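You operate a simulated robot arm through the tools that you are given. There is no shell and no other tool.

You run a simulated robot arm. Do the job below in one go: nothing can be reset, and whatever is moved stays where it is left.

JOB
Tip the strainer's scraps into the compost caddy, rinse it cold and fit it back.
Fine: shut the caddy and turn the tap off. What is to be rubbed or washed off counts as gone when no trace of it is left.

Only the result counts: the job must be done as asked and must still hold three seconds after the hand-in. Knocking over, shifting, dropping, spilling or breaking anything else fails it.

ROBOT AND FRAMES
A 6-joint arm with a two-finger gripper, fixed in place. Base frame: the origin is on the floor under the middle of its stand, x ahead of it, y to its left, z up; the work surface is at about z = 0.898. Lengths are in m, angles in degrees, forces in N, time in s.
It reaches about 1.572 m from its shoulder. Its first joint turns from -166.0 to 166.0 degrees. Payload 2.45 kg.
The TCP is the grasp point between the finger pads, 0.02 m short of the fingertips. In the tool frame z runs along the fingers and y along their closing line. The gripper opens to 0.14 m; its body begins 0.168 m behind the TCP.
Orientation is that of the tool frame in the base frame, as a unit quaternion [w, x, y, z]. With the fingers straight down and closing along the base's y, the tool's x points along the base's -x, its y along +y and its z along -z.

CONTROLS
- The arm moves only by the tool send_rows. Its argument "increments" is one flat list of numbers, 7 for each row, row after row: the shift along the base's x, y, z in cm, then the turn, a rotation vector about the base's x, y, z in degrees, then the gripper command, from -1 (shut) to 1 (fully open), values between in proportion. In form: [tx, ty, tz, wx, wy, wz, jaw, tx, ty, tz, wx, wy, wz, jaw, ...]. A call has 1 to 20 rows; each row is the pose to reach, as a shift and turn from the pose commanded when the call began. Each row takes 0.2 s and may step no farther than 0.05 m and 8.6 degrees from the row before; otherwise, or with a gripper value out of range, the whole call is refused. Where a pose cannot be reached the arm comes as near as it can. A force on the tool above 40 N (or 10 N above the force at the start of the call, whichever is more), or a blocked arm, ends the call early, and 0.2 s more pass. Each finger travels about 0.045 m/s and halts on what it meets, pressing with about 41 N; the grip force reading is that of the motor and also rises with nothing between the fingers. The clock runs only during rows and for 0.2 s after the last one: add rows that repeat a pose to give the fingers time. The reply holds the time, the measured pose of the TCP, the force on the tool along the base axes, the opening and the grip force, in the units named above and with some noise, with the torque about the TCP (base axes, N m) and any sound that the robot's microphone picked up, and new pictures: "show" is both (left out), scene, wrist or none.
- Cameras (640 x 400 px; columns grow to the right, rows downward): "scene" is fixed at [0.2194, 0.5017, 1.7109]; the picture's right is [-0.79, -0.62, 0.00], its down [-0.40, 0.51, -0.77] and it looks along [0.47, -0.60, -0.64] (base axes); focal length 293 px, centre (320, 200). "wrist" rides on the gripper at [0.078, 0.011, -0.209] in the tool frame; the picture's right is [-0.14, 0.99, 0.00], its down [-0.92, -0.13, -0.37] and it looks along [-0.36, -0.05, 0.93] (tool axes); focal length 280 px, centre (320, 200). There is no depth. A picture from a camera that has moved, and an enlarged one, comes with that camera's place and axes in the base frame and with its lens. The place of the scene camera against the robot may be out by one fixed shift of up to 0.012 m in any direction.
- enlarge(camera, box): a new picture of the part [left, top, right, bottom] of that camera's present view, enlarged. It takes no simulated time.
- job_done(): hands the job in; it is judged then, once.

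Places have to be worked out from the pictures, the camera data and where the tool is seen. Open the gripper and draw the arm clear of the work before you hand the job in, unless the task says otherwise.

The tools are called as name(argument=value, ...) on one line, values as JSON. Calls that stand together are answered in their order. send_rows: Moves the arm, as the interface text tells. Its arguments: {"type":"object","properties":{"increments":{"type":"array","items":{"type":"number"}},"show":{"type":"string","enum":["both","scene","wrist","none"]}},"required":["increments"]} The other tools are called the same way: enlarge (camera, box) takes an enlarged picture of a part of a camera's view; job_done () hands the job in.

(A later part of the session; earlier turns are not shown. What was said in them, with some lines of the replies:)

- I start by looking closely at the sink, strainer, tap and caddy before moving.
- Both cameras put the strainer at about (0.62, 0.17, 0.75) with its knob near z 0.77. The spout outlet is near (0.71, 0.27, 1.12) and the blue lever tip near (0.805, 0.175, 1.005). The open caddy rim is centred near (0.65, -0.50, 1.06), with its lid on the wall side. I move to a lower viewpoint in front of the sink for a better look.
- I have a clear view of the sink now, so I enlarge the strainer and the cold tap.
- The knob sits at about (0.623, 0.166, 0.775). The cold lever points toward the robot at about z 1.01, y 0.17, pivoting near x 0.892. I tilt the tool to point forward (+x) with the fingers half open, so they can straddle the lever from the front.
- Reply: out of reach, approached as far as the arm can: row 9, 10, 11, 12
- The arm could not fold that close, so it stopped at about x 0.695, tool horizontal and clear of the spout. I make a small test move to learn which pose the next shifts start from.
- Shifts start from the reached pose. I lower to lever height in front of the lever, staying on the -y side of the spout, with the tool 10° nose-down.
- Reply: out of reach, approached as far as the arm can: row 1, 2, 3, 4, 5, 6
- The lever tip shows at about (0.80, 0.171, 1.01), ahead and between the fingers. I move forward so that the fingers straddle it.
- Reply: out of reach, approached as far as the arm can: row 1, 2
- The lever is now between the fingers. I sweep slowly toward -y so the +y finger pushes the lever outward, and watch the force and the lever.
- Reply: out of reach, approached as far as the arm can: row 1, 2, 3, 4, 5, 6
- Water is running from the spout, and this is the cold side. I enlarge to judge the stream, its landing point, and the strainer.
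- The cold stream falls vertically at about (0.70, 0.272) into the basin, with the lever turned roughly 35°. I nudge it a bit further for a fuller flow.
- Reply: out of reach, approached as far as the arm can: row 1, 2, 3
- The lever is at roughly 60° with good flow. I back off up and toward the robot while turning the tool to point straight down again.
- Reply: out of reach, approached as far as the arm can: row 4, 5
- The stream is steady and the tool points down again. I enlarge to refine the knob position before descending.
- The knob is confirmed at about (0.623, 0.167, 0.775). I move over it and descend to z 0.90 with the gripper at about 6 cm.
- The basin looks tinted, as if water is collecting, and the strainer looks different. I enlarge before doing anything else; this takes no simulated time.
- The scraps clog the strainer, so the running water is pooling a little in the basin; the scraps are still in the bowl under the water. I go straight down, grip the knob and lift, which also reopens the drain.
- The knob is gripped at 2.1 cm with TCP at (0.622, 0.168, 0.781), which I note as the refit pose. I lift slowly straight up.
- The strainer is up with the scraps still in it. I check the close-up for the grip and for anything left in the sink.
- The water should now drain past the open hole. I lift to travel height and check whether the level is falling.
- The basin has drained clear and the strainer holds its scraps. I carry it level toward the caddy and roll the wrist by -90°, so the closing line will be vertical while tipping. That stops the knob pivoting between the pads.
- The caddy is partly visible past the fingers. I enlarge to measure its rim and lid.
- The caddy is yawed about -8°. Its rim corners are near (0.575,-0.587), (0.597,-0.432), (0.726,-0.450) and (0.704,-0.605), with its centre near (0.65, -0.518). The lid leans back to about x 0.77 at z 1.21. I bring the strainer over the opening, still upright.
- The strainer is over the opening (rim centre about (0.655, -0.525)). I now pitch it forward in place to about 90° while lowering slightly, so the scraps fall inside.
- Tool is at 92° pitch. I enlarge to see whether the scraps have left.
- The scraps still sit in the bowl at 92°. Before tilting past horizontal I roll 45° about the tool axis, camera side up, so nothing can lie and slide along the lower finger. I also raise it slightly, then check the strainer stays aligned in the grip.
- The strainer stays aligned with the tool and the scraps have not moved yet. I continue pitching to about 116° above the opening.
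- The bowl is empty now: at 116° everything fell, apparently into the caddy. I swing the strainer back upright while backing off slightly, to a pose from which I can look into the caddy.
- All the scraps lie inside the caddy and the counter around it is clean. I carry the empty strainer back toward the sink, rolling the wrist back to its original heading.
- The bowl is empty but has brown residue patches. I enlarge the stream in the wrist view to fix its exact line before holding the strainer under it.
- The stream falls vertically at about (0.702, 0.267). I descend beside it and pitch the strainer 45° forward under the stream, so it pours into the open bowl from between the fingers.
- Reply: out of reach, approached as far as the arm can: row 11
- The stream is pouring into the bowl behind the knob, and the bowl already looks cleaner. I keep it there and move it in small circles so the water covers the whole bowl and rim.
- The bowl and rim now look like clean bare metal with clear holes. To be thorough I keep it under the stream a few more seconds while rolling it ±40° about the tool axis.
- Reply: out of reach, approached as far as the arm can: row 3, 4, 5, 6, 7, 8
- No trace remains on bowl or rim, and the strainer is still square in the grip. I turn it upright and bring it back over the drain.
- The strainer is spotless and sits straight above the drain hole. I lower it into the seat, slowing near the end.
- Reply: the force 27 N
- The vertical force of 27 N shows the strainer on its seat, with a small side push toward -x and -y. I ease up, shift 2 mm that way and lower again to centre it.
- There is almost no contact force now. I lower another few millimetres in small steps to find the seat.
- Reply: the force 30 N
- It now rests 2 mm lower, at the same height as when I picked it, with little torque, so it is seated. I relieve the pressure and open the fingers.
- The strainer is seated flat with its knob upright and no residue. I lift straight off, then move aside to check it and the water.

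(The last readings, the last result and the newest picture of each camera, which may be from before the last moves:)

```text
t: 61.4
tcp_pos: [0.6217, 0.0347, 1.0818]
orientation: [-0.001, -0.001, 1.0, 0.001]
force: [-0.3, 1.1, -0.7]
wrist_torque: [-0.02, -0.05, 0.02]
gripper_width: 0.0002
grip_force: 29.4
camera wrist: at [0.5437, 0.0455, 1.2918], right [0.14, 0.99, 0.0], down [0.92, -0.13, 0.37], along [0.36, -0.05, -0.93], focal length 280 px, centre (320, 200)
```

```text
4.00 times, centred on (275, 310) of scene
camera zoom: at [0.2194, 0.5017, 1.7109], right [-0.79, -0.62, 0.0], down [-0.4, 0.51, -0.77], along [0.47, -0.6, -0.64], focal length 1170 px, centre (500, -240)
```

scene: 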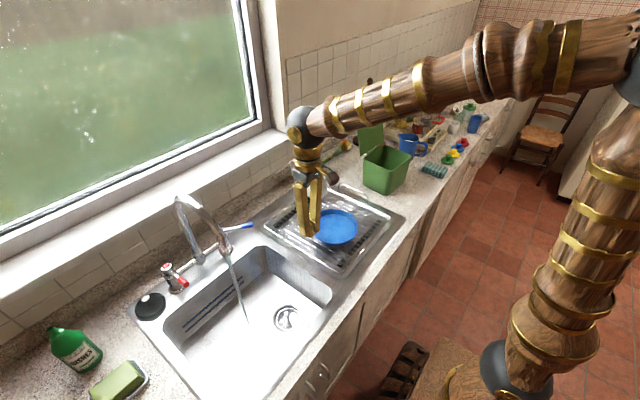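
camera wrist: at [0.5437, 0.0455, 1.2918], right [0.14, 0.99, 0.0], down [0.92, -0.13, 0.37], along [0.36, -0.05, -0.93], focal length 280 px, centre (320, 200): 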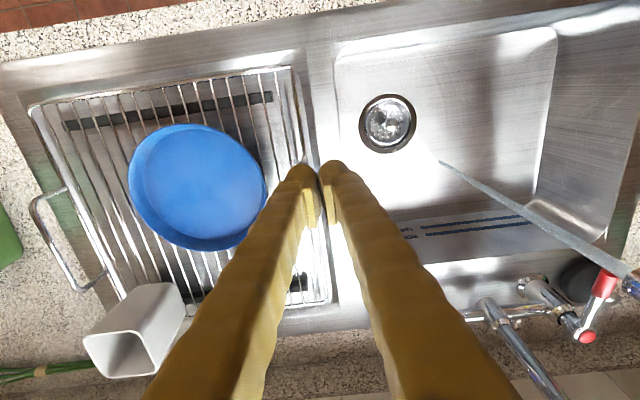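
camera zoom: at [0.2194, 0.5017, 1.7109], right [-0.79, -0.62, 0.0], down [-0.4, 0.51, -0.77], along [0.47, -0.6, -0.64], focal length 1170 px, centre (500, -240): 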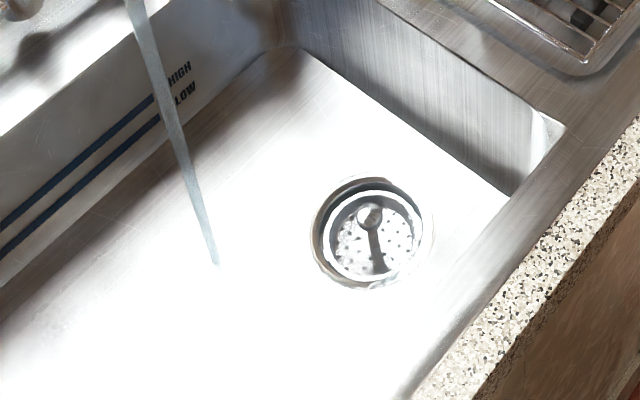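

The strainer is upright, clean and seated, and water is draining through it with no pooling. Next is the tap: I pitch the closed gripper forward 60° and bring it to the -y side of the lever.

send_rows(increments=[2, -0.2, 0, 0, -7.5, 0, -1, 4, -0.4, 0, 0, -15, 0, -1, 6, -0.6, -0.5, 0, -22.5, 0, -1, 8, -0.8, -1, 0, -30, 0, -1, 10, -1, -1.5, 0, -37.5, 0, -1, 12, -1.2, -2, 0, -45, 0, -1, 14, -1.4, -2.5, 0, -52.5, 0, -1, 16, -1.5, -3, 0, -60, 0, -1, 16, -1.5, -3, 0, -60, 0, -1], show="both")

```text
t: 63.4
tcp_pos: [0.7814, 0.0202, 1.0533]
orientation: [0.5, -0.001, 0.866, 0.0]
force: [-0.3, 0.9, -0.7]
wrist_torque: [-0.02, 0.01, 0.01]
gripper_width: 0.0003
grip_force: 29.1
out of reach, approached as far as the arm can: row 6
camera wrist: at [0.5622, 0.0302, 1.0899], right [0.07, 0.99, 0.12], down [0.14, -0.13, 0.98], along [0.99, -0.05, -0.15], focal length 280 px, centre (320, 200)
```

scene: 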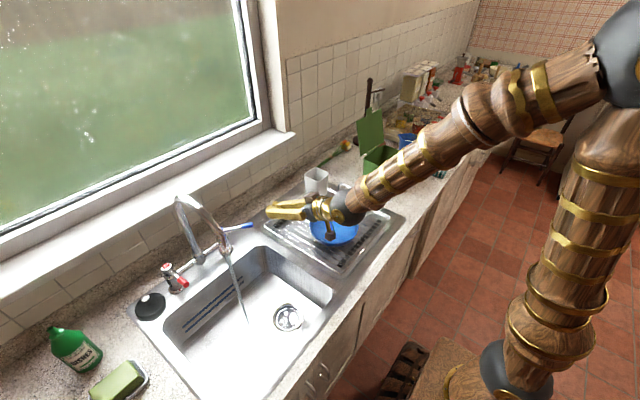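
wrist: 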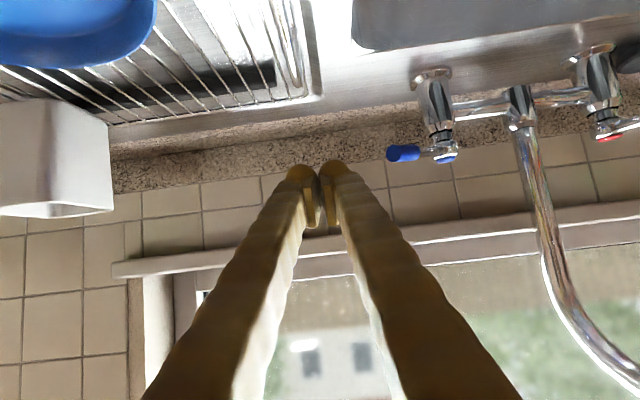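

The lever tip is at about (0.838, 0.094), to the +y side of the closed fingers. I lower beside it to about z 0.995 so the side of the fingers can push it back.

send_rows(increments=[2, 0, -2, 0, 0, 0, -1, 4, 0.5, -4, 0, 0, 0, -1, 5.4, 1.2, -5.8, 0, 0, 0, -1, 5.4, 1.5, -5.8, 0, 0, 0, -1], show="both")

enlarge(camera="scene", box=[190, 180, 310, 280])

```text
t: 64.4
tcp_pos: [0.8356, 0.0362, 0.9946]
orientation: [0.5, -0.002, 0.866, 0.001]
force: [-0.7, -0.4, -0.2]
wrist_torque: [-0.03, 0.02, 0.0]
gripper_width: 0.0
grip_force: 29.3
camera wrist: at [0.6164, 0.046, 1.0315], right [0.07, 0.99, 0.12], down [0.14, -0.13, 0.98], along [0.99, -0.05, -0.15], focal length 280 px, centre (320, 200)
```

scene: 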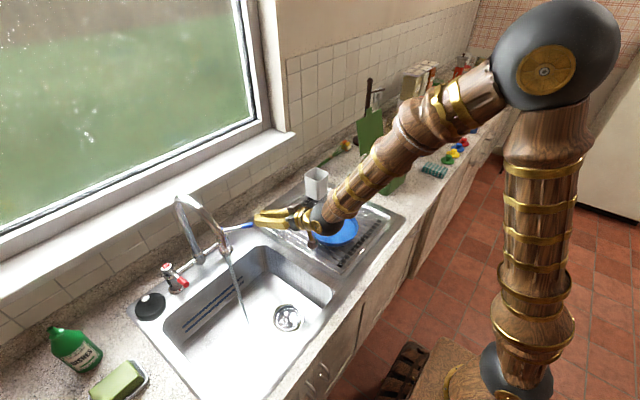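
wrist: 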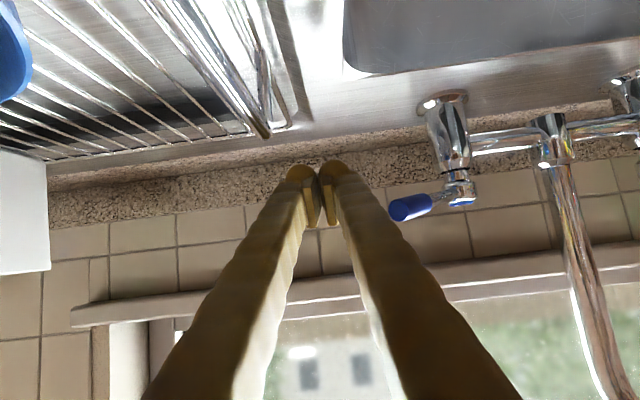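

```text
4.00 times, centred on (250, 230) of scene
camera zoom: at [0.2194, 0.5017, 1.7109], right [-0.79, -0.62, 0.0], down [-0.4, 0.51, -0.77], along [0.47, -0.6, -0.64], focal length 1170 px, centre (600, 80)
```

zoom: 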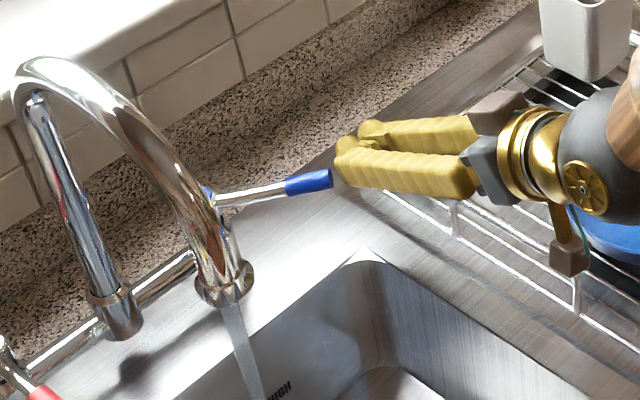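

The lever's blue tip lies just beside the fingers at matching height. I push toward +y in 1 cm steps.

send_rows(increments=[0, 1, 0, 0, 0, 0, -1, 0, 2, 0, 0, 0, 0, -1, 0, 3, 0, 0, 0, 0, -1, 0, 4, 0, 0, 0, 0, -1, 0, 5, 0, 0, 0, 0, -1, 0, 6, 0, 0, 0, 0, -1, 0, 7, 0, 0, 0, 0, -1], show="both")

enlarge(camera="scene", box=[190, 180, 310, 340])

```text
t: 66.0
tcp_pos: [0.8363, 0.1079, 0.9947]
orientation: [0.5, -0.002, 0.866, 0.001]
force: [0.1, 0.0, 0.1]
wrist_torque: [-0.01, -0.02, 0.0]
gripper_width: 0.0
grip_force: 29.6
camera wrist: at [0.6161, 0.1164, 1.0319], right [0.07, 0.99, 0.12], down [0.14, -0.13, 0.98], along [0.99, -0.05, -0.15], focal length 280 px, centre (320, 200)
```

scene: 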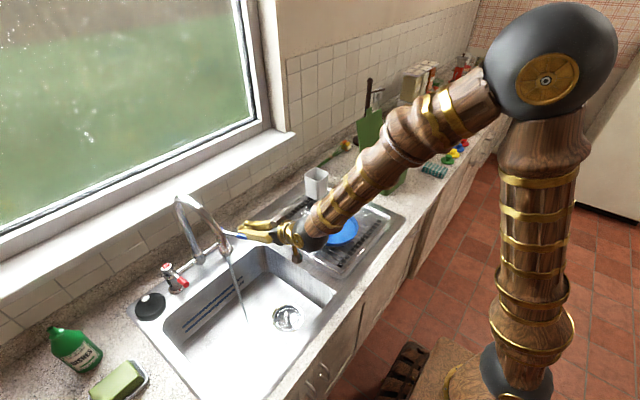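
wrist: 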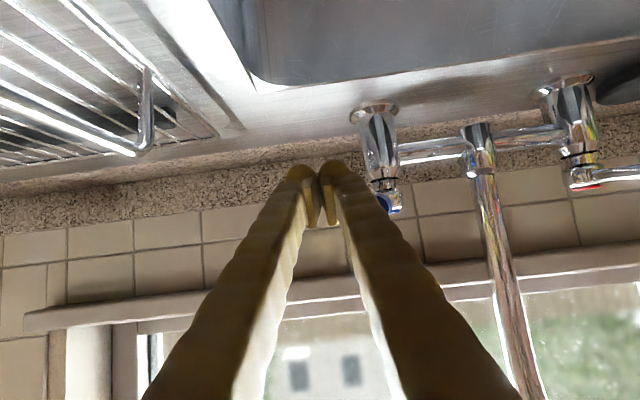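

```text
2.50 times, centred on (250, 260) of scene
camera zoom: at [0.2194, 0.5017, 1.7109], right [-0.79, -0.62, 0.0], down [-0.4, 0.51, -0.77], along [0.47, -0.6, -0.64], focal length 732 px, centre (495, 50)
```

zoom: 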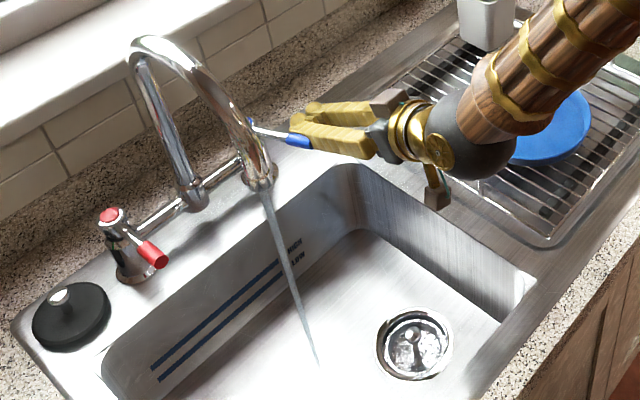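

The lever has come partway back and water still flows. I continue pushing in 5 mm steps.

send_rows(increments=[0, 0.5, 0, 0, 0, 0, -1, 0, 1, 0, 0, 0, 0, -1, 0, 1.5, 0, 0, 0, 0, -1, 0, 2, 0, 0, 0, 0, -1, 0, 2.5, 0, 0, 0, 0, -1], show="both")

enlarge(camera="scene", box=[190, 180, 310, 340])

```text
t: 67.2
tcp_pos: [0.8357, 0.1304, 0.9955]
orientation: [0.499, -0.001, 0.867, 0.0]
force: [-0.8, -0.4, 0.2]
wrist_torque: [0.01, -0.01, 0.03]
gripper_width: 0.0
grip_force: 29.9
camera wrist: at [0.6158, 0.1415, 1.0322], right [0.07, 0.99, 0.12], down [0.14, -0.13, 0.98], along [0.99, -0.05, -0.15], focal length 280 px, centre (320, 200)
```

scene: 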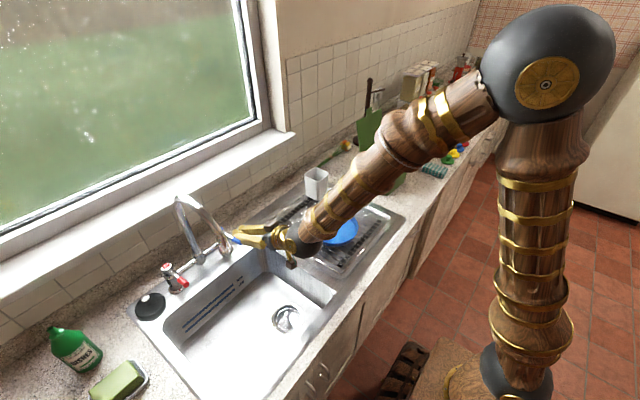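
wrist: 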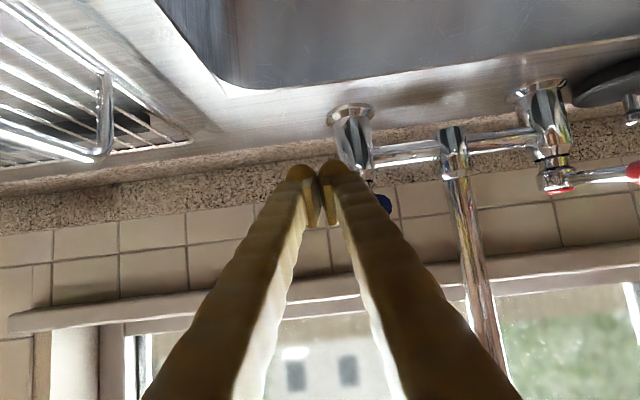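

```text
2.50 times, centred on (250, 260) of scene
camera zoom: at [0.2194, 0.5017, 1.7109], right [-0.79, -0.62, 0.0], down [-0.4, 0.51, -0.77], along [0.47, -0.6, -0.64], focal length 732 px, centre (495, 50)
```

zoom: 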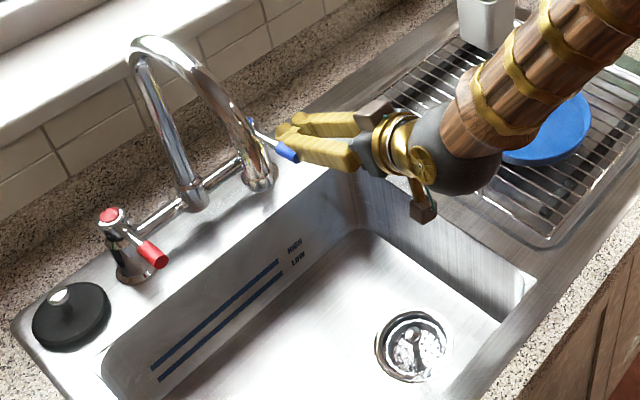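

The water has stopped and the lever is nearly straight. I press just a little further to bring it fully to its off position, watching the force.

send_rows(increments=[0, 0.3, 0, 0, 0, 0, -1, 0, 0.6, 0, 0, 0, 0, -1, 0, 0.8, 0, 0, 0, 0, -1], show="both")

enlarge(camera="scene", box=[190, 180, 310, 340])

enlarge(camera="wrist", box=[290, 80, 450, 230])

```text
t: 67.8
tcp_pos: [0.8349, 0.1333, 0.995]
orientation: [0.5, 0.001, 0.866, -0.001]
force: [-4.8, -18.1, 1.5]
wrist_torque: [0.41, -0.02, 0.86]
gripper_width: 0.0
grip_force: 29.0
stopped in row 3: the force on the tool passed its limit at 46 N (the readings are from after the stop); the commanded pose is now the measured one
camera wrist: at [0.616, 0.1446, 1.0322], right [0.07, 0.99, 0.12], down [0.14, -0.13, 0.98], along [0.99, -0.05, -0.15], focal length 280 px, centre (320, 200)
```

scene: 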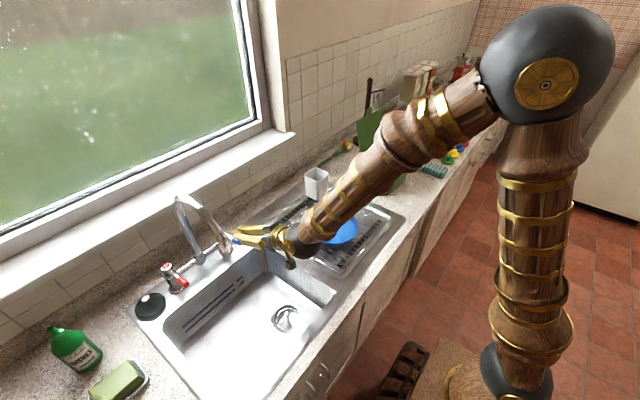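
wrist: 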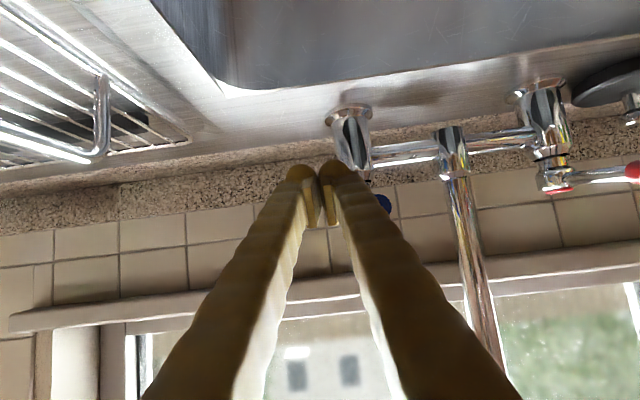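

```text
2.50 times, centred on (250, 260) of scene
camera zoom: at [0.2194, 0.5017, 1.7109], right [-0.79, -0.62, 0.0], down [-0.4, 0.51, -0.77], along [0.47, -0.6, -0.64], focal length 732 px, centre (495, 50)
```

zoom: 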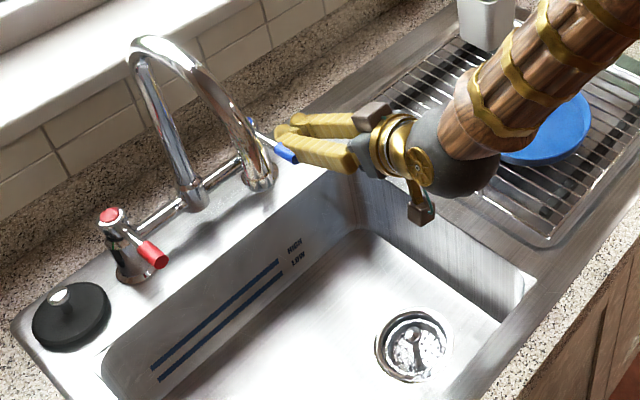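

```text
2.67 times, centred on (370, 155) of wrist
camera zoom: at [0.616, 0.1446, 1.0322], right [0.07, 0.99, 0.12], down [0.14, -0.13, 0.98], along [0.99, -0.05, -0.15], focal length 748 px, centre (187, 320)
```

zoom: 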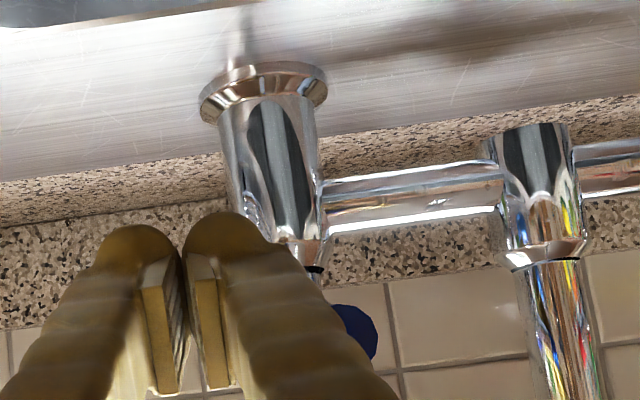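

The lever is at its hard stop and no water flows, so the tap is off. I back away from the lever and bring the tool upright again.

send_rows(increments=[0, -1.5, 0, 0, 0, 0, -1, -0.5, -4, 0.5, 0, 0, 0, -1, -2, -6, 3, 0, 7, 0, -1, -4, -8, 6, 0, 15, 0, -1, -6, -10, 9, 0, 22.5, 0, -1, -8, -12, 12, 0, 30, 0, -1, -10, -14, 15, 0, 37.5, 0, -1, -12, -16, 18, 0, 45, 0, -1, -14, -18, 21, 0, 52.5, 0, -1, -16, -20, 24, 0, 60, 0, -1, -18, -23, 27, 0, 60, 0, -1, -19, -25, 29, 0, 60, 0, -1], show="both")

enlarge(camera="scene", box=[120, 180, 340, 340])

```text
t: 70.4
tcp_pos: [0.642, -0.0673, 1.2587]
orientation: [0.017, 0.019, 0.99, -0.137]
force: [-0.3, 0.3, -0.3]
wrist_torque: [-0.04, 0.02, -0.01]
gripper_width: 0.0
grip_force: 29.5
out of reach, approached as far as the arm can: row 4, 5, 6, 7, 8, 9, 10, 11, 12
camera wrist: at [0.5582, 0.0026, 1.454], right [0.18, 0.95, -0.26], down [0.9, -0.05, 0.42], along [0.39, -0.31, -0.87], focal length 280 px, centre (320, 200)
```

scene: 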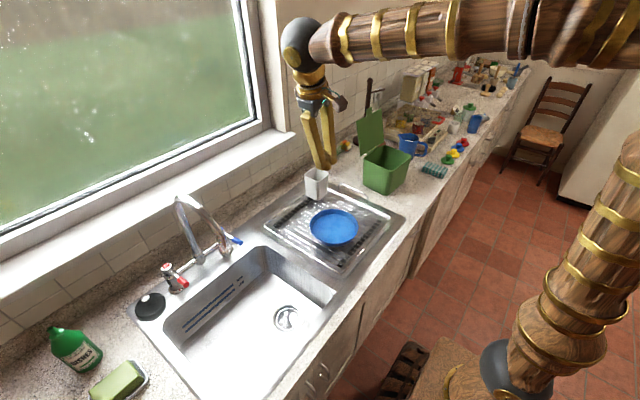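
wrist: 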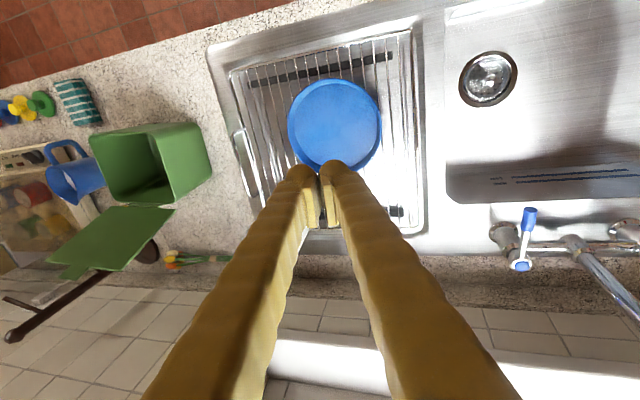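

```text
2.50 times, centred on (230, 260) of scene
camera zoom: at [0.2194, 0.5017, 1.7109], right [-0.79, -0.62, 0.0], down [-0.4, 0.51, -0.77], along [0.47, -0.6, -0.64], focal length 732 px, centre (545, 50)
```

zoom: 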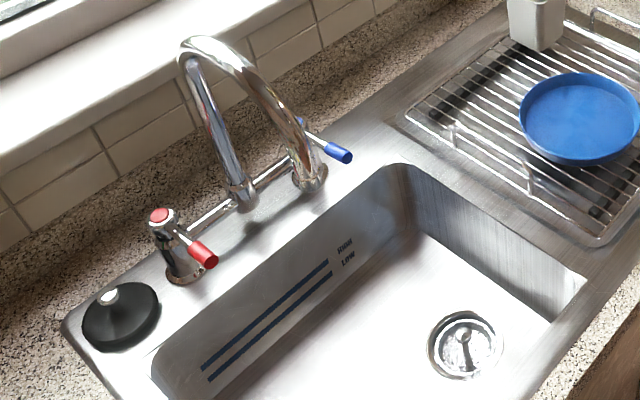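

The tap is off, with the lever straight and the stream gone, and the strainer sits clean in the drain. Next is the caddy: I straighten the tool and travel high, over toward the space behind the open lid.

send_rows(increments=[1.5, -2.5, 2.5, 2, 0.2, 0.3, -1, 3, -5.5, 5, 4, 0.5, 0.6, -1, 5, -8.5, 7.5, 6, 0.8, 0.9, -1, 7, -11.5, 9.5, 8, 1, 1.2, -1, 9, -14.5, 11.5, 10, 1.3, 1.5, -1, 11, -17.5, 13, 12, 1.6, 1.8, -1, 13, -21, 14, 14, 1.8, 2, -1, 15, -24, 14.1, 15.7, 1.95, 2.2, -1, 16, -26.3, 14.1, 15.7, 1.95, 2.2, -1, 16, -26.3, 14.1, 15.7, 1.95, 2.2, -1], show="both")

```text
t: 72.6
tcp_pos: [0.8058, -0.1684, 1.3293]
orientation: [0.027, 0.109, 0.984, -0.141]
force: [-0.1, -0.3, 0.1]
wrist_torque: [0.0, -0.02, 0.01]
gripper_width: 0.0001
grip_force: 29.2
out of reach, approached as far as the arm can: row 1, 2, 3, 4, 5, 6, 7, 8, 9, 10
camera wrist: at [0.7278, -0.0836, 1.5205], right [0.35, 0.9, -0.26], down [0.86, -0.21, 0.46], along [0.36, -0.38, -0.85], focal length 280 px, centre (320, 200)
```

scene: 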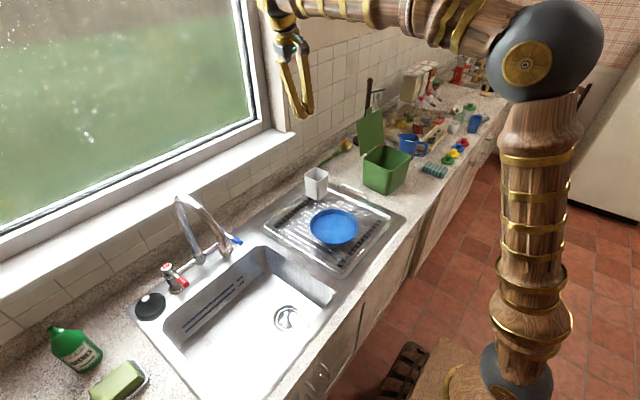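
wrist: 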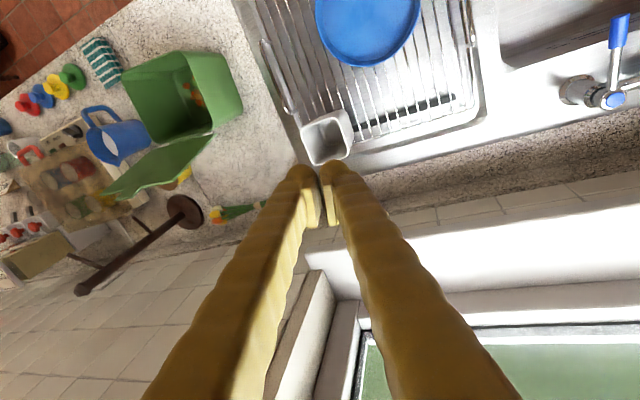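

The arm is up against a joint limit: the tool tilts 16° and did not reach the target. The earlier side push seems to have wound the wrist roll the wrong way round. I unwind it in free space by swinging the tool forward to horizontal, biased to the right.

send_rows(increments=[0, 0.4, -1.2, -1, -7, 0.5, -1, 0, 0.8, -2.5, -2, -14, 1, -1, 0, 1.2, -3.8, -3, -21, 1.6, -1, 0, 1.6, -5, -4, -28, 2.1, -1, 0, 2, -6.2, -5, -35, 2.6, -1, 0, 2.4, -7.5, -6, -42, 3.1, -1, 0, 2.8, -8.8, -7, -49, 3.7, -1, 0, 3.2, -10, -8, -56, 4.2, -1, 0, 3.6, -11.2, -9, -63, 4.7, -1, 0, 4, -12.5, -10, -70, 5.2, -1, 0, 4.4, -13.8, -11, -77, 5.8, -1, 0, 4.8, -15, -12, -84.4, 6.3, -1, 0, 4.8, -15, -12, -84.4, 6.3, -1], show="both")

```text
t: 75.4
tcp_pos: [0.8069, -0.1102, 1.1758]
orientation: [0.696, 0.122, 0.697, -0.122]
force: [0.1, 0.3, -0.1]
wrist_torque: [-0.01, 0.01, -0.03]
gripper_width: 0.0
grip_force: 29.3
camera wrist: at [0.6141, -0.0301, 1.0981], right [0.34, 0.93, 0.14], down [-0.39, 0.01, 0.92], along [0.86, -0.36, 0.36], focal length 280 px, centre (320, 200)
```

scene: 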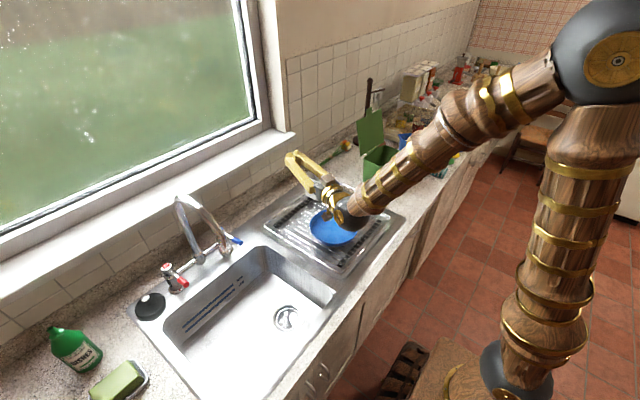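
wrist: 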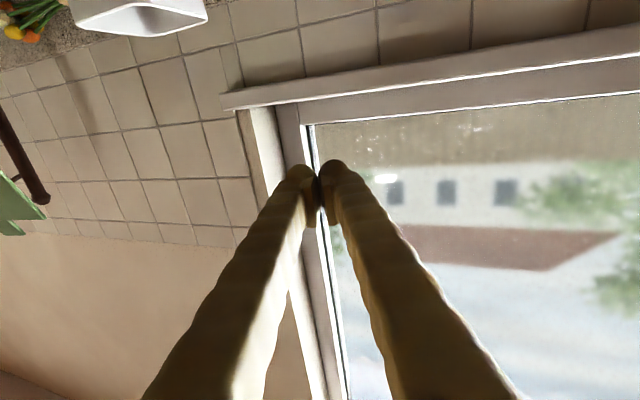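

That worked, with the pose reached exactly. I now align the tool's heading with the arm's plane (about -8° yaw) before pitching straight down.

send_rows(increments=[0, 0, 0, 0, 0, 6, -1, 0, 0, 0, 0, 0, 12.2, -1, 0, 0, 0, 0, 0, 12.2, -1], show="none")

```text
t: 76.2
tcp_pos: [0.806, -0.1121, 1.1763]
orientation: [0.704, 0.046, 0.707, -0.047]
force: [0.2, 0.2, -0.2]
wrist_torque: [0.04, 0.02, 0.02]
gripper_width: 0.0
grip_force: 29.2
```

Now I pitch the tool straight down within the arm's own plane while rising.

send_rows(increments=[-0.5, 0.1, 1.3, 1.1, 8.1, 0, -1, -1, 0.1, 2.7, 2.2, 16.2, 0, -1, -1.5, 0.2, 4, 3.2, 24.3, 0, -1, -2, 0.3, 5.4, 4.3, 32.4, 0, -1, -2.5, 0.3, 6.8, 5.4, 40.5, 0, -1, -3, 0.4, 8.1, 6.5, 48.6, 0, -1, -3.5, 0.5, 9.5, 7.6, 56.7, 0, -1, -4, 0.5, 11, 8.6, 64.9, 0, -1, -4.5, 0.6, 12.3, 9.7, 73, 0, -1, -5, 0.7, 13.6, 10.8, 81.1, 0, -1, -5.5, 0.8, 15, 11.9, 89.2, 0, -1, -5.5, 0.8, 15, 11.9, 89.2, 0, -1], show="both")

```text
t: 78.8
tcp_pos: [0.7513, -0.1046, 1.3255]
orientation: [-0.002, 0.065, 0.998, -0.001]
force: [0.4, 0.5, -0.5]
wrist_torque: [0.01, -0.04, 0.0]
gripper_width: 0.0003
grip_force: 29.0
camera wrist: at [0.6756, -0.0825, 1.5351], right [0.27, 0.96, 0.0], down [0.9, -0.25, 0.37], along [0.35, -0.1, -0.93], focal length 280 px, centre (320, 200)
```

scene: 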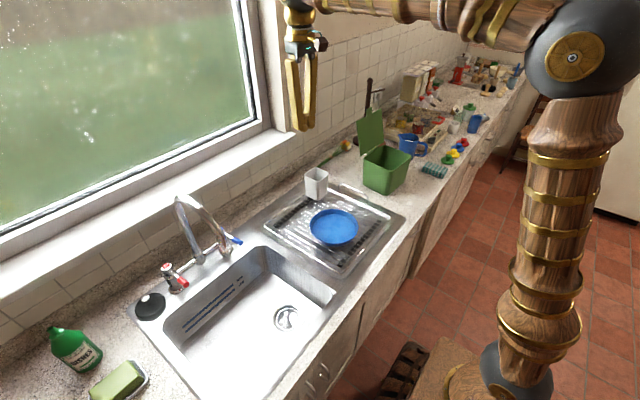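
wrist: 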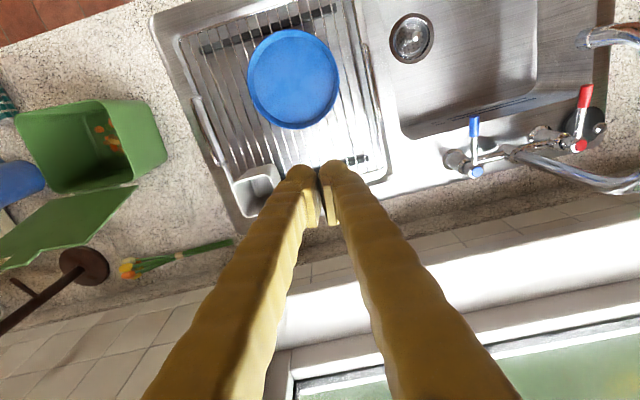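

The wrist is back to normal: tool vertical, with a yaw that matches the caddy. I travel high to a point behind the open lid.

send_rows(increments=[0.8, -3.5, 1, 0, 0, 0, -1, 1.6, -7, 2, 0, 0, 0, -1, 2.4, -10.5, 3, 0, 0, 0, -1, 3.2, -14, 4, 0, 0, 0, -1, 4, -17.5, 5, 0, 0, 0, -1, 4.8, -21, 5.5, 0, 0, 0, -1, 5.6, -24.5, 6, 0, 0, 0, -1, 6.4, -28, 6, 0, 0, 0, -1, 7.2, -31.5, 6, 0, 0, 0, -1, 8, -35, 6, 0, 0, 0, -1, 8.8, -38.5, 6, 0, 0, 0, -1, 9.4, -41.5, 6, 0, 0, 0, -1, 9.6, -42.5, 6, 0, 0, 0, -1, 9.6, -42.5, 6, 0, 0, 0, -1], show="both")

enlarge(camera="scene", box=[340, 70, 460, 200])

```text
t: 81.8
tcp_pos: [0.8457, -0.5295, 1.3831]
orientation: [0.001, 0.066, 0.998, -0.002]
force: [-0.3, 0.5, -1.1]
wrist_torque: [0.0, 0.0, 0.0]
gripper_width: 0.0001
grip_force: 29.8
camera wrist: at [0.77, -0.5071, 1.5926], right [0.27, 0.96, 0.0], down [0.9, -0.25, 0.37], along [0.36, -0.1, -0.93], focal length 280 px, centre (320, 200)
```

scene: 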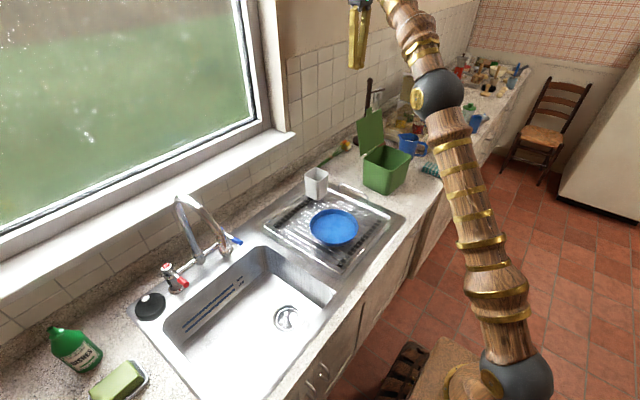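
wrist: 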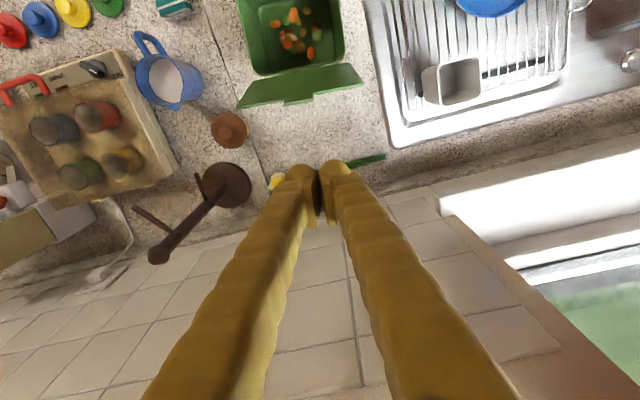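

```text
3.08 times, centred on (400, 135) of scene
camera zoom: at [0.2194, 0.5017, 1.7109], right [-0.79, -0.62, 0.0], down [-0.4, 0.51, -0.77], along [0.47, -0.6, -0.64], focal length 900 px, centre (74, 400)
```

zoom: 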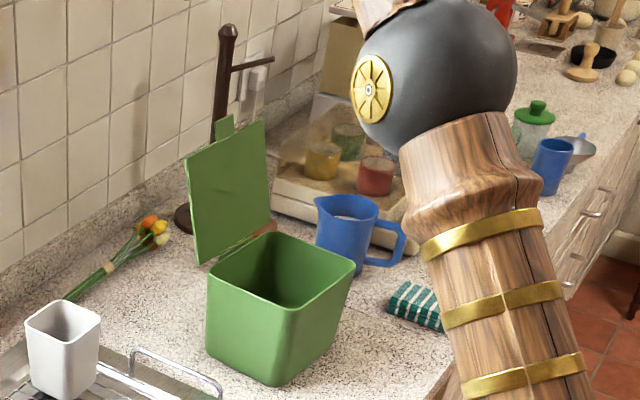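

Lid top edge is at about x 0.77–0.78, z 1.21, with the tab at y about -0.535. I'm about 5 cm behind it with free space below, so I lower until the fingertips are around z 1.14.

send_rows(increments=[0, 0, -4, 0, 0, 0, -1, 0, 0, -8, 0, 0, 0, -1, 0, 0, -12, 0, 0, 0, -1, 0, 0, -16, 0, 0, 0, -1, 0, 0, -20, 0, 0, 0, -1, 0, 0, -22.3, 0, 0, 0, -1, 0, 0, -22.3, 0, 0, 0, -1], show="both")

enlarge(camera="scene", box=[340, 70, 460, 200])

```text
t: 83.4
tcp_pos: [0.848, -0.5277, 1.165]
orientation: [-0.001, 0.066, 0.998, -0.002]
force: [1.1, 0.3, -0.1]
wrist_torque: [0.01, -0.03, 0.01]
gripper_width: 0.0
grip_force: 29.4
camera wrist: at [0.7728, -0.5074, 1.3738], right [0.27, 0.96, 0.0], down [0.9, -0.25, 0.37], along [0.35, -0.1, -0.93], focal length 280 px, centre (320, 200)
```

scene: 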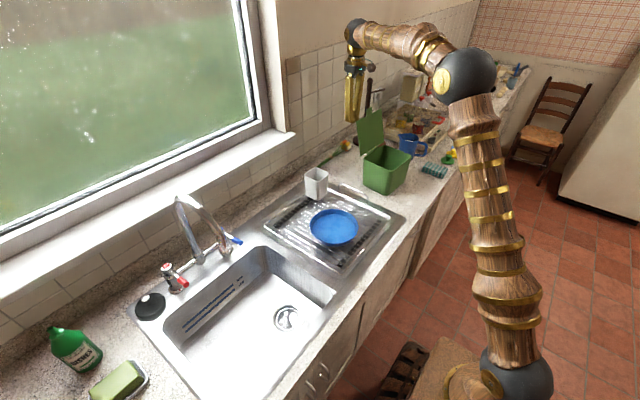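
wrist: 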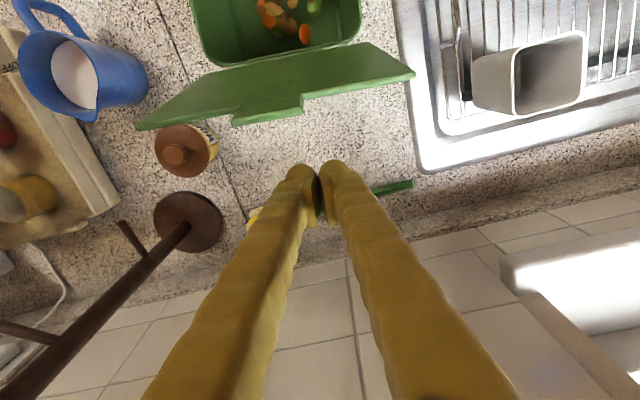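

```text
3.08 times, centred on (400, 135) of scene
camera zoom: at [0.2194, 0.5017, 1.7109], right [-0.79, -0.62, 0.0], down [-0.4, 0.51, -0.77], along [0.47, -0.6, -0.64], focal length 900 px, centre (74, 400)
```

zoom: 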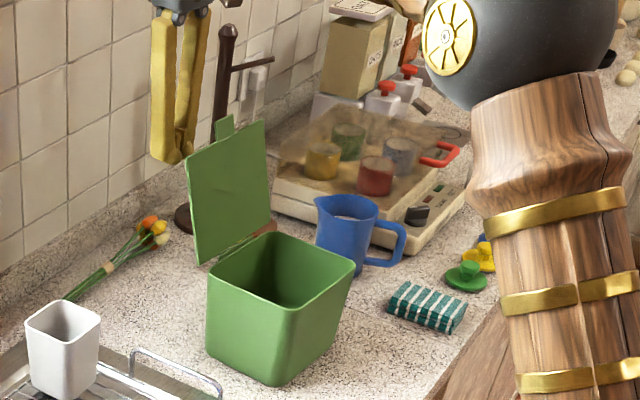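

Fingertips are behind the lid at z about 1.145. I sweep slowly toward the caddy front so the lid swings up past vertical.

send_rows(increments=[-2, 0.2, 0, 0, 0, 0, -1, -4, 0.4, 0, 0, 0, 0, -1, -5.5, 0.6, 0, 0, 0, 0, -1, -7, 0.7, 0, 0, 0, 0, -1, -8.5, 0.9, 0, 0, 0, 0, -1, -10, 1, 0, 0, 0, 0, -1, -11.5, 1.2, 0, 0, 0, 0, -1, -13, 1.3, 0, 0, 0, 0, -1, -14.5, 1.4, 0, 0, 0, 0, -1], show="both")

enlarge(camera="scene", box=[340, 70, 460, 200])

```text
t: 85.4
tcp_pos: [0.7019, -0.5142, 1.1641]
orientation: [-0.002, 0.065, 0.998, -0.001]
force: [-1.1, -0.2, -0.6]
wrist_torque: [0.03, 0.01, 0.01]
gripper_width: 0.0
grip_force: 29.2
camera wrist: at [0.6268, -0.4934, 1.3729], right [0.27, 0.96, 0.0], down [0.9, -0.25, 0.37], along [0.35, -0.1, -0.93], focal length 280 px, centre (320, 200)
```

scene: 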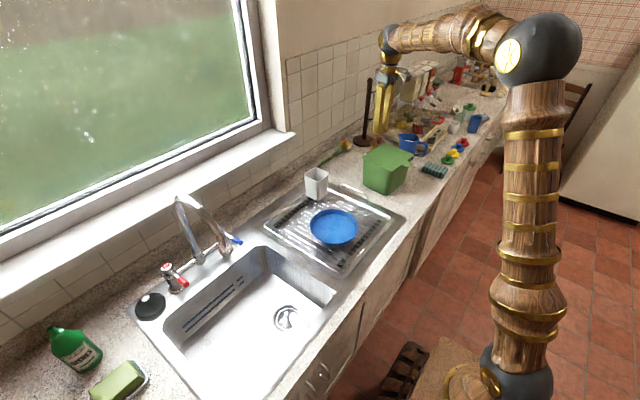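
wrist: 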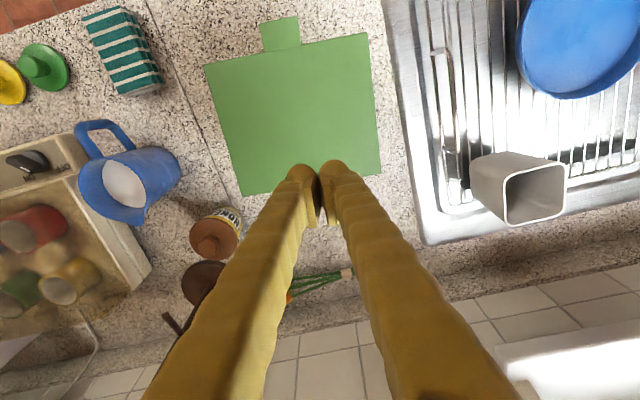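

```text
3.08 times, centred on (400, 135) of scene
camera zoom: at [0.2194, 0.5017, 1.7109], right [-0.79, -0.62, 0.0], down [-0.4, 0.51, -0.77], along [0.47, -0.6, -0.64], focal length 900 px, centre (74, 400)
```

zoom: 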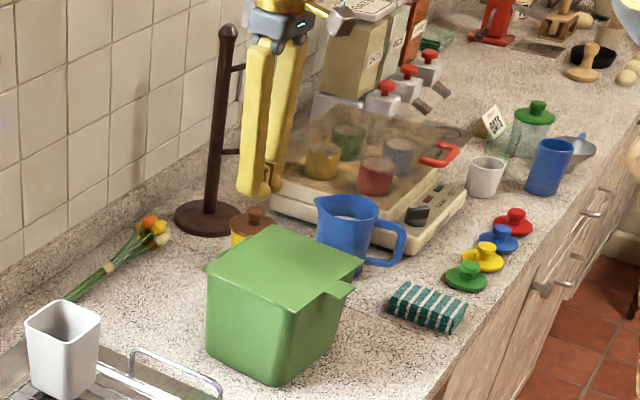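

The lid has swung over and lies on the caddy. I enlarge to check it's fully shut and the caddy has not moved.

enlarge(camera="scene", box=[370, 130, 420, 200])

enlarge(camera="wrist", box=[190, 0, 400, 210])

```text
5.71 times, centred on (395, 165) of scene
camera zoom: at [0.2194, 0.5017, 1.7109], right [-0.79, -0.62, 0.0], down [-0.4, 0.51, -0.77], along [0.47, -0.6, -0.64], focal length 1672 px, centre (-109, 400)
```

zoom: 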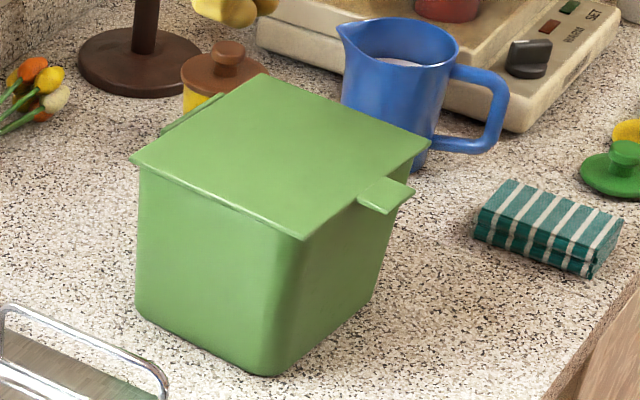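

```text
1.90 times, centred on (295, 105) of wrist
camera zoom: at [0.6268, -0.4934, 1.3729], right [0.27, 0.96, 0.0], down [0.9, -0.25, 0.37], along [0.35, -0.1, -0.93], focal length 534 px, centre (368, 381)
```

zoom: 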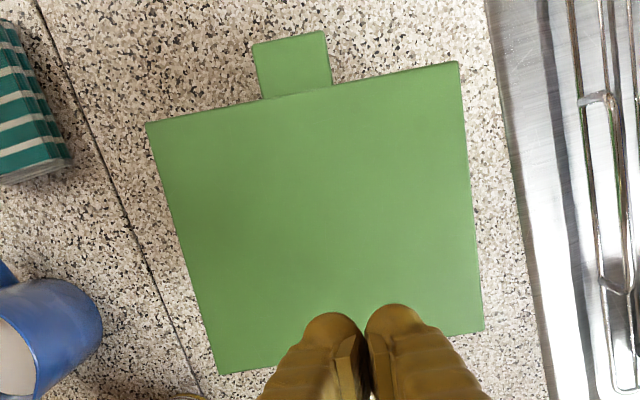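

The lid is flush, the scraps are inside, and the caddy stands where it was. I lift away, return to the high starting area and open the gripper.

send_rows(increments=[0, 0, 3, 0, 0, 0, -1, -1, 1, 7, 0, 0, 0, -1, -3, 3, 11, 0, 0, 0, -1, -5, 6, 15, 0, 0, 0, -0.6, -7, 9, 18, 0, 0, 0, 0, -9, 12, 21, 0, 0, 0, 0.5, -11, 15, 24, 0, 0, 0, 1, -13, 18, 26, 0, 0, 0, 1, -15, 21, 27, 0, 0, 0, 1, -17, 24, 27.5, 0, 0, 0, 1, -18, 27, 27.5, 0, 0, 0, 1, -18, 29, 27.5, 0, 0, 0, 1, -18, 29, 27.5, 0, 0, 0, 1], show="both")

enlarge(camera="scene", box=[130, 180, 350, 340])

enlarge(camera="scene", box=[250, 260, 330, 340])

enlarge(camera="wrist", box=[420, 80, 600, 260])

```text
refused: row 4 steps farther than a row can; nothing moved
```

```text
2.50 times, centred on (240, 260) of scene
camera zoom: at [0.2194, 0.5017, 1.7109], right [-0.79, -0.62, 0.0], down [-0.4, 0.51, -0.77], along [0.47, -0.6, -0.64], focal length 732 px, centre (520, 50)
```

zoom: 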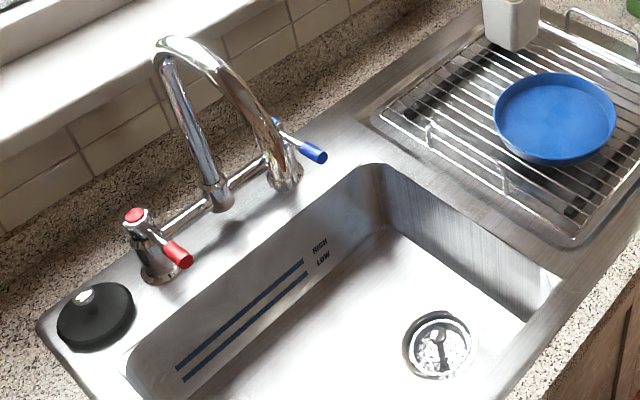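

```text
5.00 times, centred on (290, 300) of scene
camera zoom: at [0.2194, 0.5017, 1.7109], right [-0.79, -0.62, 0.0], down [-0.4, 0.51, -0.77], along [0.47, -0.6, -0.64], focal length 1463 px, centre (470, -300)
```

zoom: 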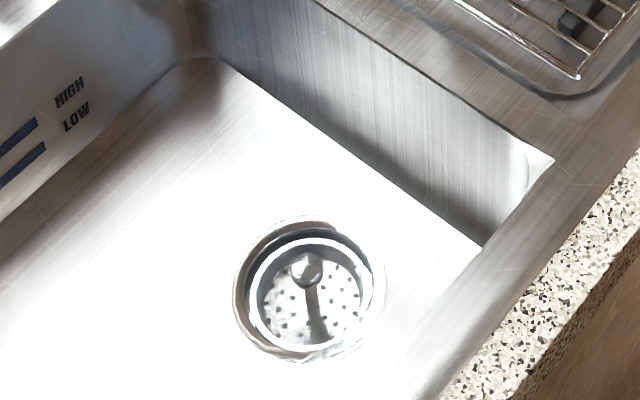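

```text
2.22 times, centred on (510, 170) of wrist
camera zoom: at [0.6268, -0.4934, 1.3729], right [0.27, 0.96, 0.0], down [0.9, -0.25, 0.37], along [0.35, -0.1, -0.93], focal length 623 px, centre (-102, 267)
```

zoom: 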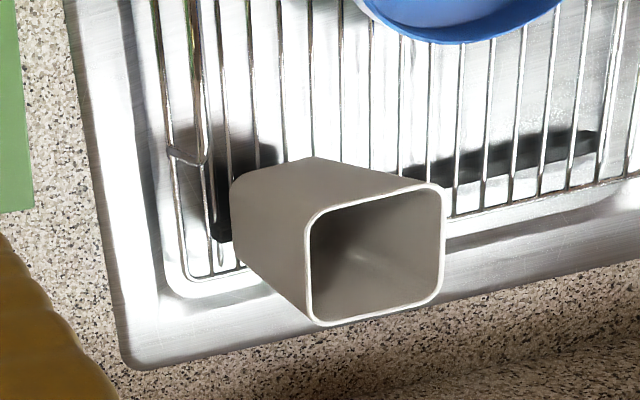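

The row step was too large, so nothing moved. The close-ups show the strainer clean and concentric in the drain and the tap off. I resend the retreat with smaller steps.

send_rows(increments=[0, 0, 3, 0, 0, 0, -1, -0.5, 0.5, 6.5, 0, 0, 0, -1, -1.5, 1.5, 10, 0, 0, 0, -1, -3, 3.5, 13, 0, 0, 0, -0.6, -4.5, 5.5, 16, 0, 0, 0, 0, -6, 7.5, 19, 0, 0, 0, 0.5, -7.5, 10, 22, 0, 0, 0, 1, -9, 13, 24, 0, 0, 0, 1, -11, 16, 26, 0, 0, 0, 1, -13, 19, 27, 0, 0, 0, 1, -15, 22.5, 27.5, 0, 0, 0, 1, -17, 26, 27.5, 0, 0, 0, 1, -18, 29, 27.5, 0, 0, 0, 1, -18, 29, 27.5, 0, 0, 0, 1], show="both")

enlarge(camera="wrist", box=[400, 80, 500, 170])

enlarge(camera="wrist", box=[100, 100, 300, 300])

enlarge(camera="scene", box=[300, 80, 480, 220])

```text
t: 88.4
tcp_pos: [0.5212, -0.225, 1.4381]
orientation: [-0.002, 0.065, 0.998, -0.001]
force: [0.1, -0.2, 0.6]
wrist_torque: [-0.02, 0.0, 0.01]
gripper_width: 0.1399
grip_force: 0.0
camera wrist: at [0.4464, -0.2028, 1.6478], right [0.27, 0.96, 0.0], down [0.9, -0.25, 0.37], along [0.35, -0.1, -0.93], focal length 280 px, centre (320, 200)
```

scene: 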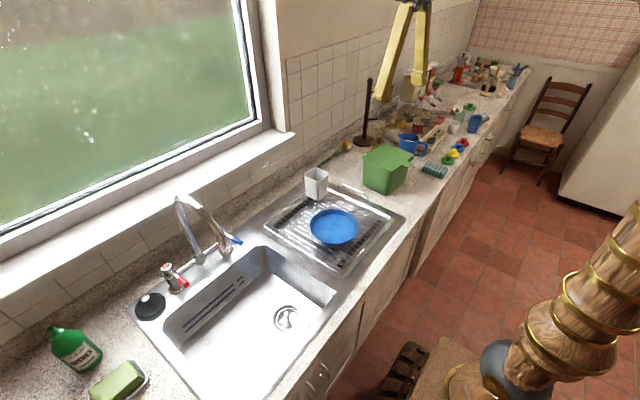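
wrist: 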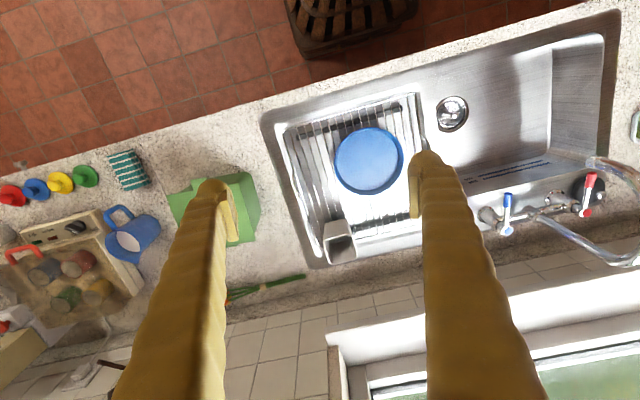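

```text
4.44 times, centred on (450, 125) of wrist
camera zoom: at [0.4464, -0.2028, 1.6478], right [0.27, 0.96, 0.0], down [0.9, -0.25, 0.37], along [0.35, -0.1, -0.93], focal length 1246 px, centre (-258, 533)
```

zoom: 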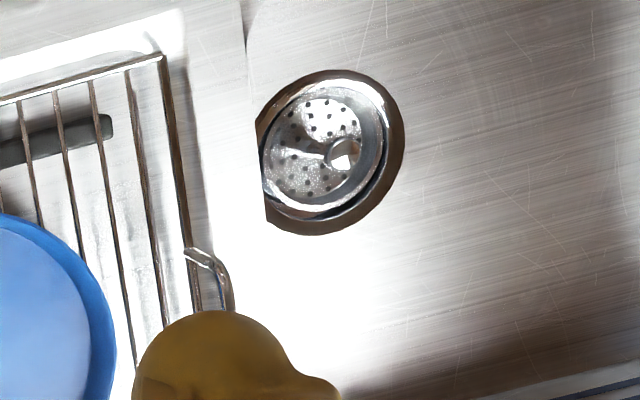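

```text
2.00 times, centred on (200, 200) of wrist
camera zoom: at [0.4464, -0.2028, 1.6478], right [0.27, 0.96, 0.0], down [0.9, -0.25, 0.37], along [0.35, -0.1, -0.93], focal length 561 px, centre (560, 200)
```

zoom: 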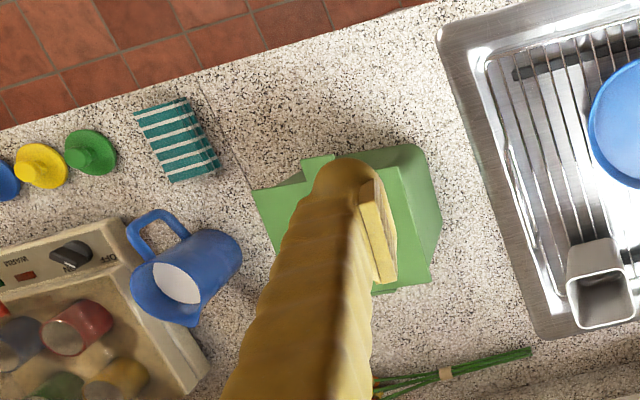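

```text
2.86 times, centred on (390, 150) of scene
camera zoom: at [0.2194, 0.5017, 1.7109], right [-0.79, -0.62, 0.0], down [-0.4, 0.51, -0.77], along [0.47, -0.6, -0.64], focal length 836 px, centre (120, 343)
```

zoom: 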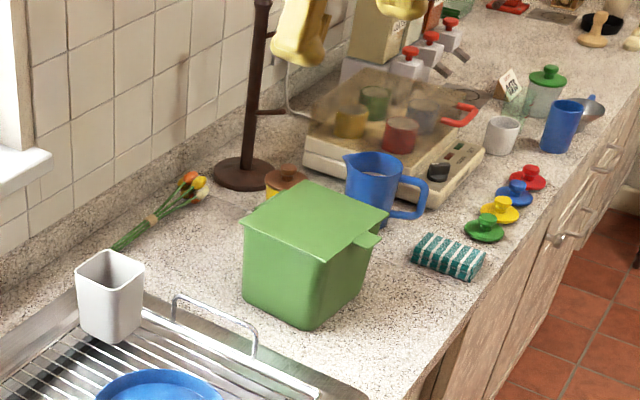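

The caddy is shut, the tap is off, and the bystander objects look unmoved. I take one tighter look at the strainer's seating.

enlarge(camera="wrist", box=[432, 90, 476, 134])

enlarge(camera="scene", box=[265, 295, 310, 340])

```text
9.09 times, centred on (454, 112) of wrist
camera zoom: at [0.4464, -0.2028, 1.6478], right [0.27, 0.96, 0.0], down [0.9, -0.25, 0.37], along [0.35, -0.1, -0.93], focal length 2549 px, centre (-898, 1000)
```

zoom: 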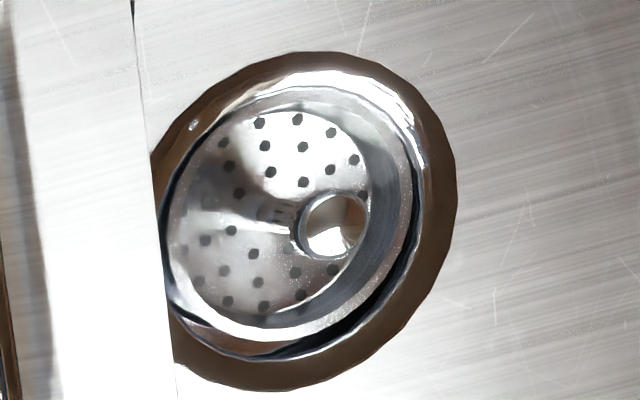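

```text
8.89 times, centred on (288, 318) of scene
camera zoom: at [0.2194, 0.5017, 1.7109], right [-0.79, -0.62, 0.0], down [-0.4, 0.51, -0.77], along [0.47, -0.6, -0.64], focal length 2601 px, centre (609, -844)
```

zoom: 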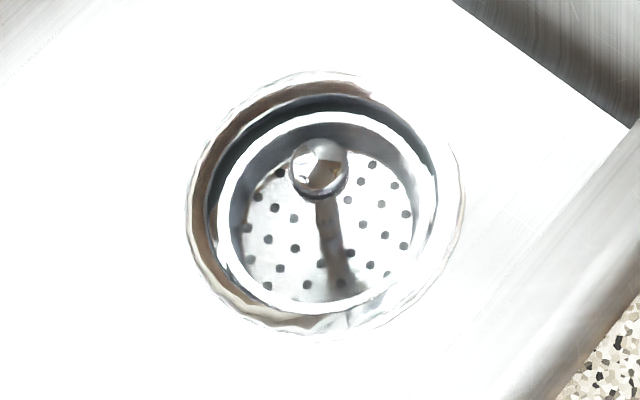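

The strainer sits concentric, upright and clean in the drain. The cold tap is off at its stop, the caddy is shut with the scraps inside, and the gripper is open and clear at the starting pose. I hand the job in.

job_done()

```text
The job is handed in.
```

The job is handed in. The strainer's scraps are in the compost caddy, and the strainer has been rinsed under cold water and fitted back in the drain. No result came back after the hand-in.

- **Scraps:** they fell into the caddy when I tipped the strainer over it, and I saw none on the counter around it.
- **Strainer:** after rinsing I could see no residue on the bowl or rim. It sits upright and centred in the drain, as it was at the start.
- **Tap:** the cold lever is back against its stop, and no water is running.
- **Caddy:** the lid is closed flush, and the caddy has not moved.

I turned the tap on before emptying the strainer, so water pooled briefly over the clogged drain. It drained away once I lifted the strainer out, and nothing spilled.

Nothing else on the counter or drainer looks moved. The arm is back near its starting pose with the gripper open.
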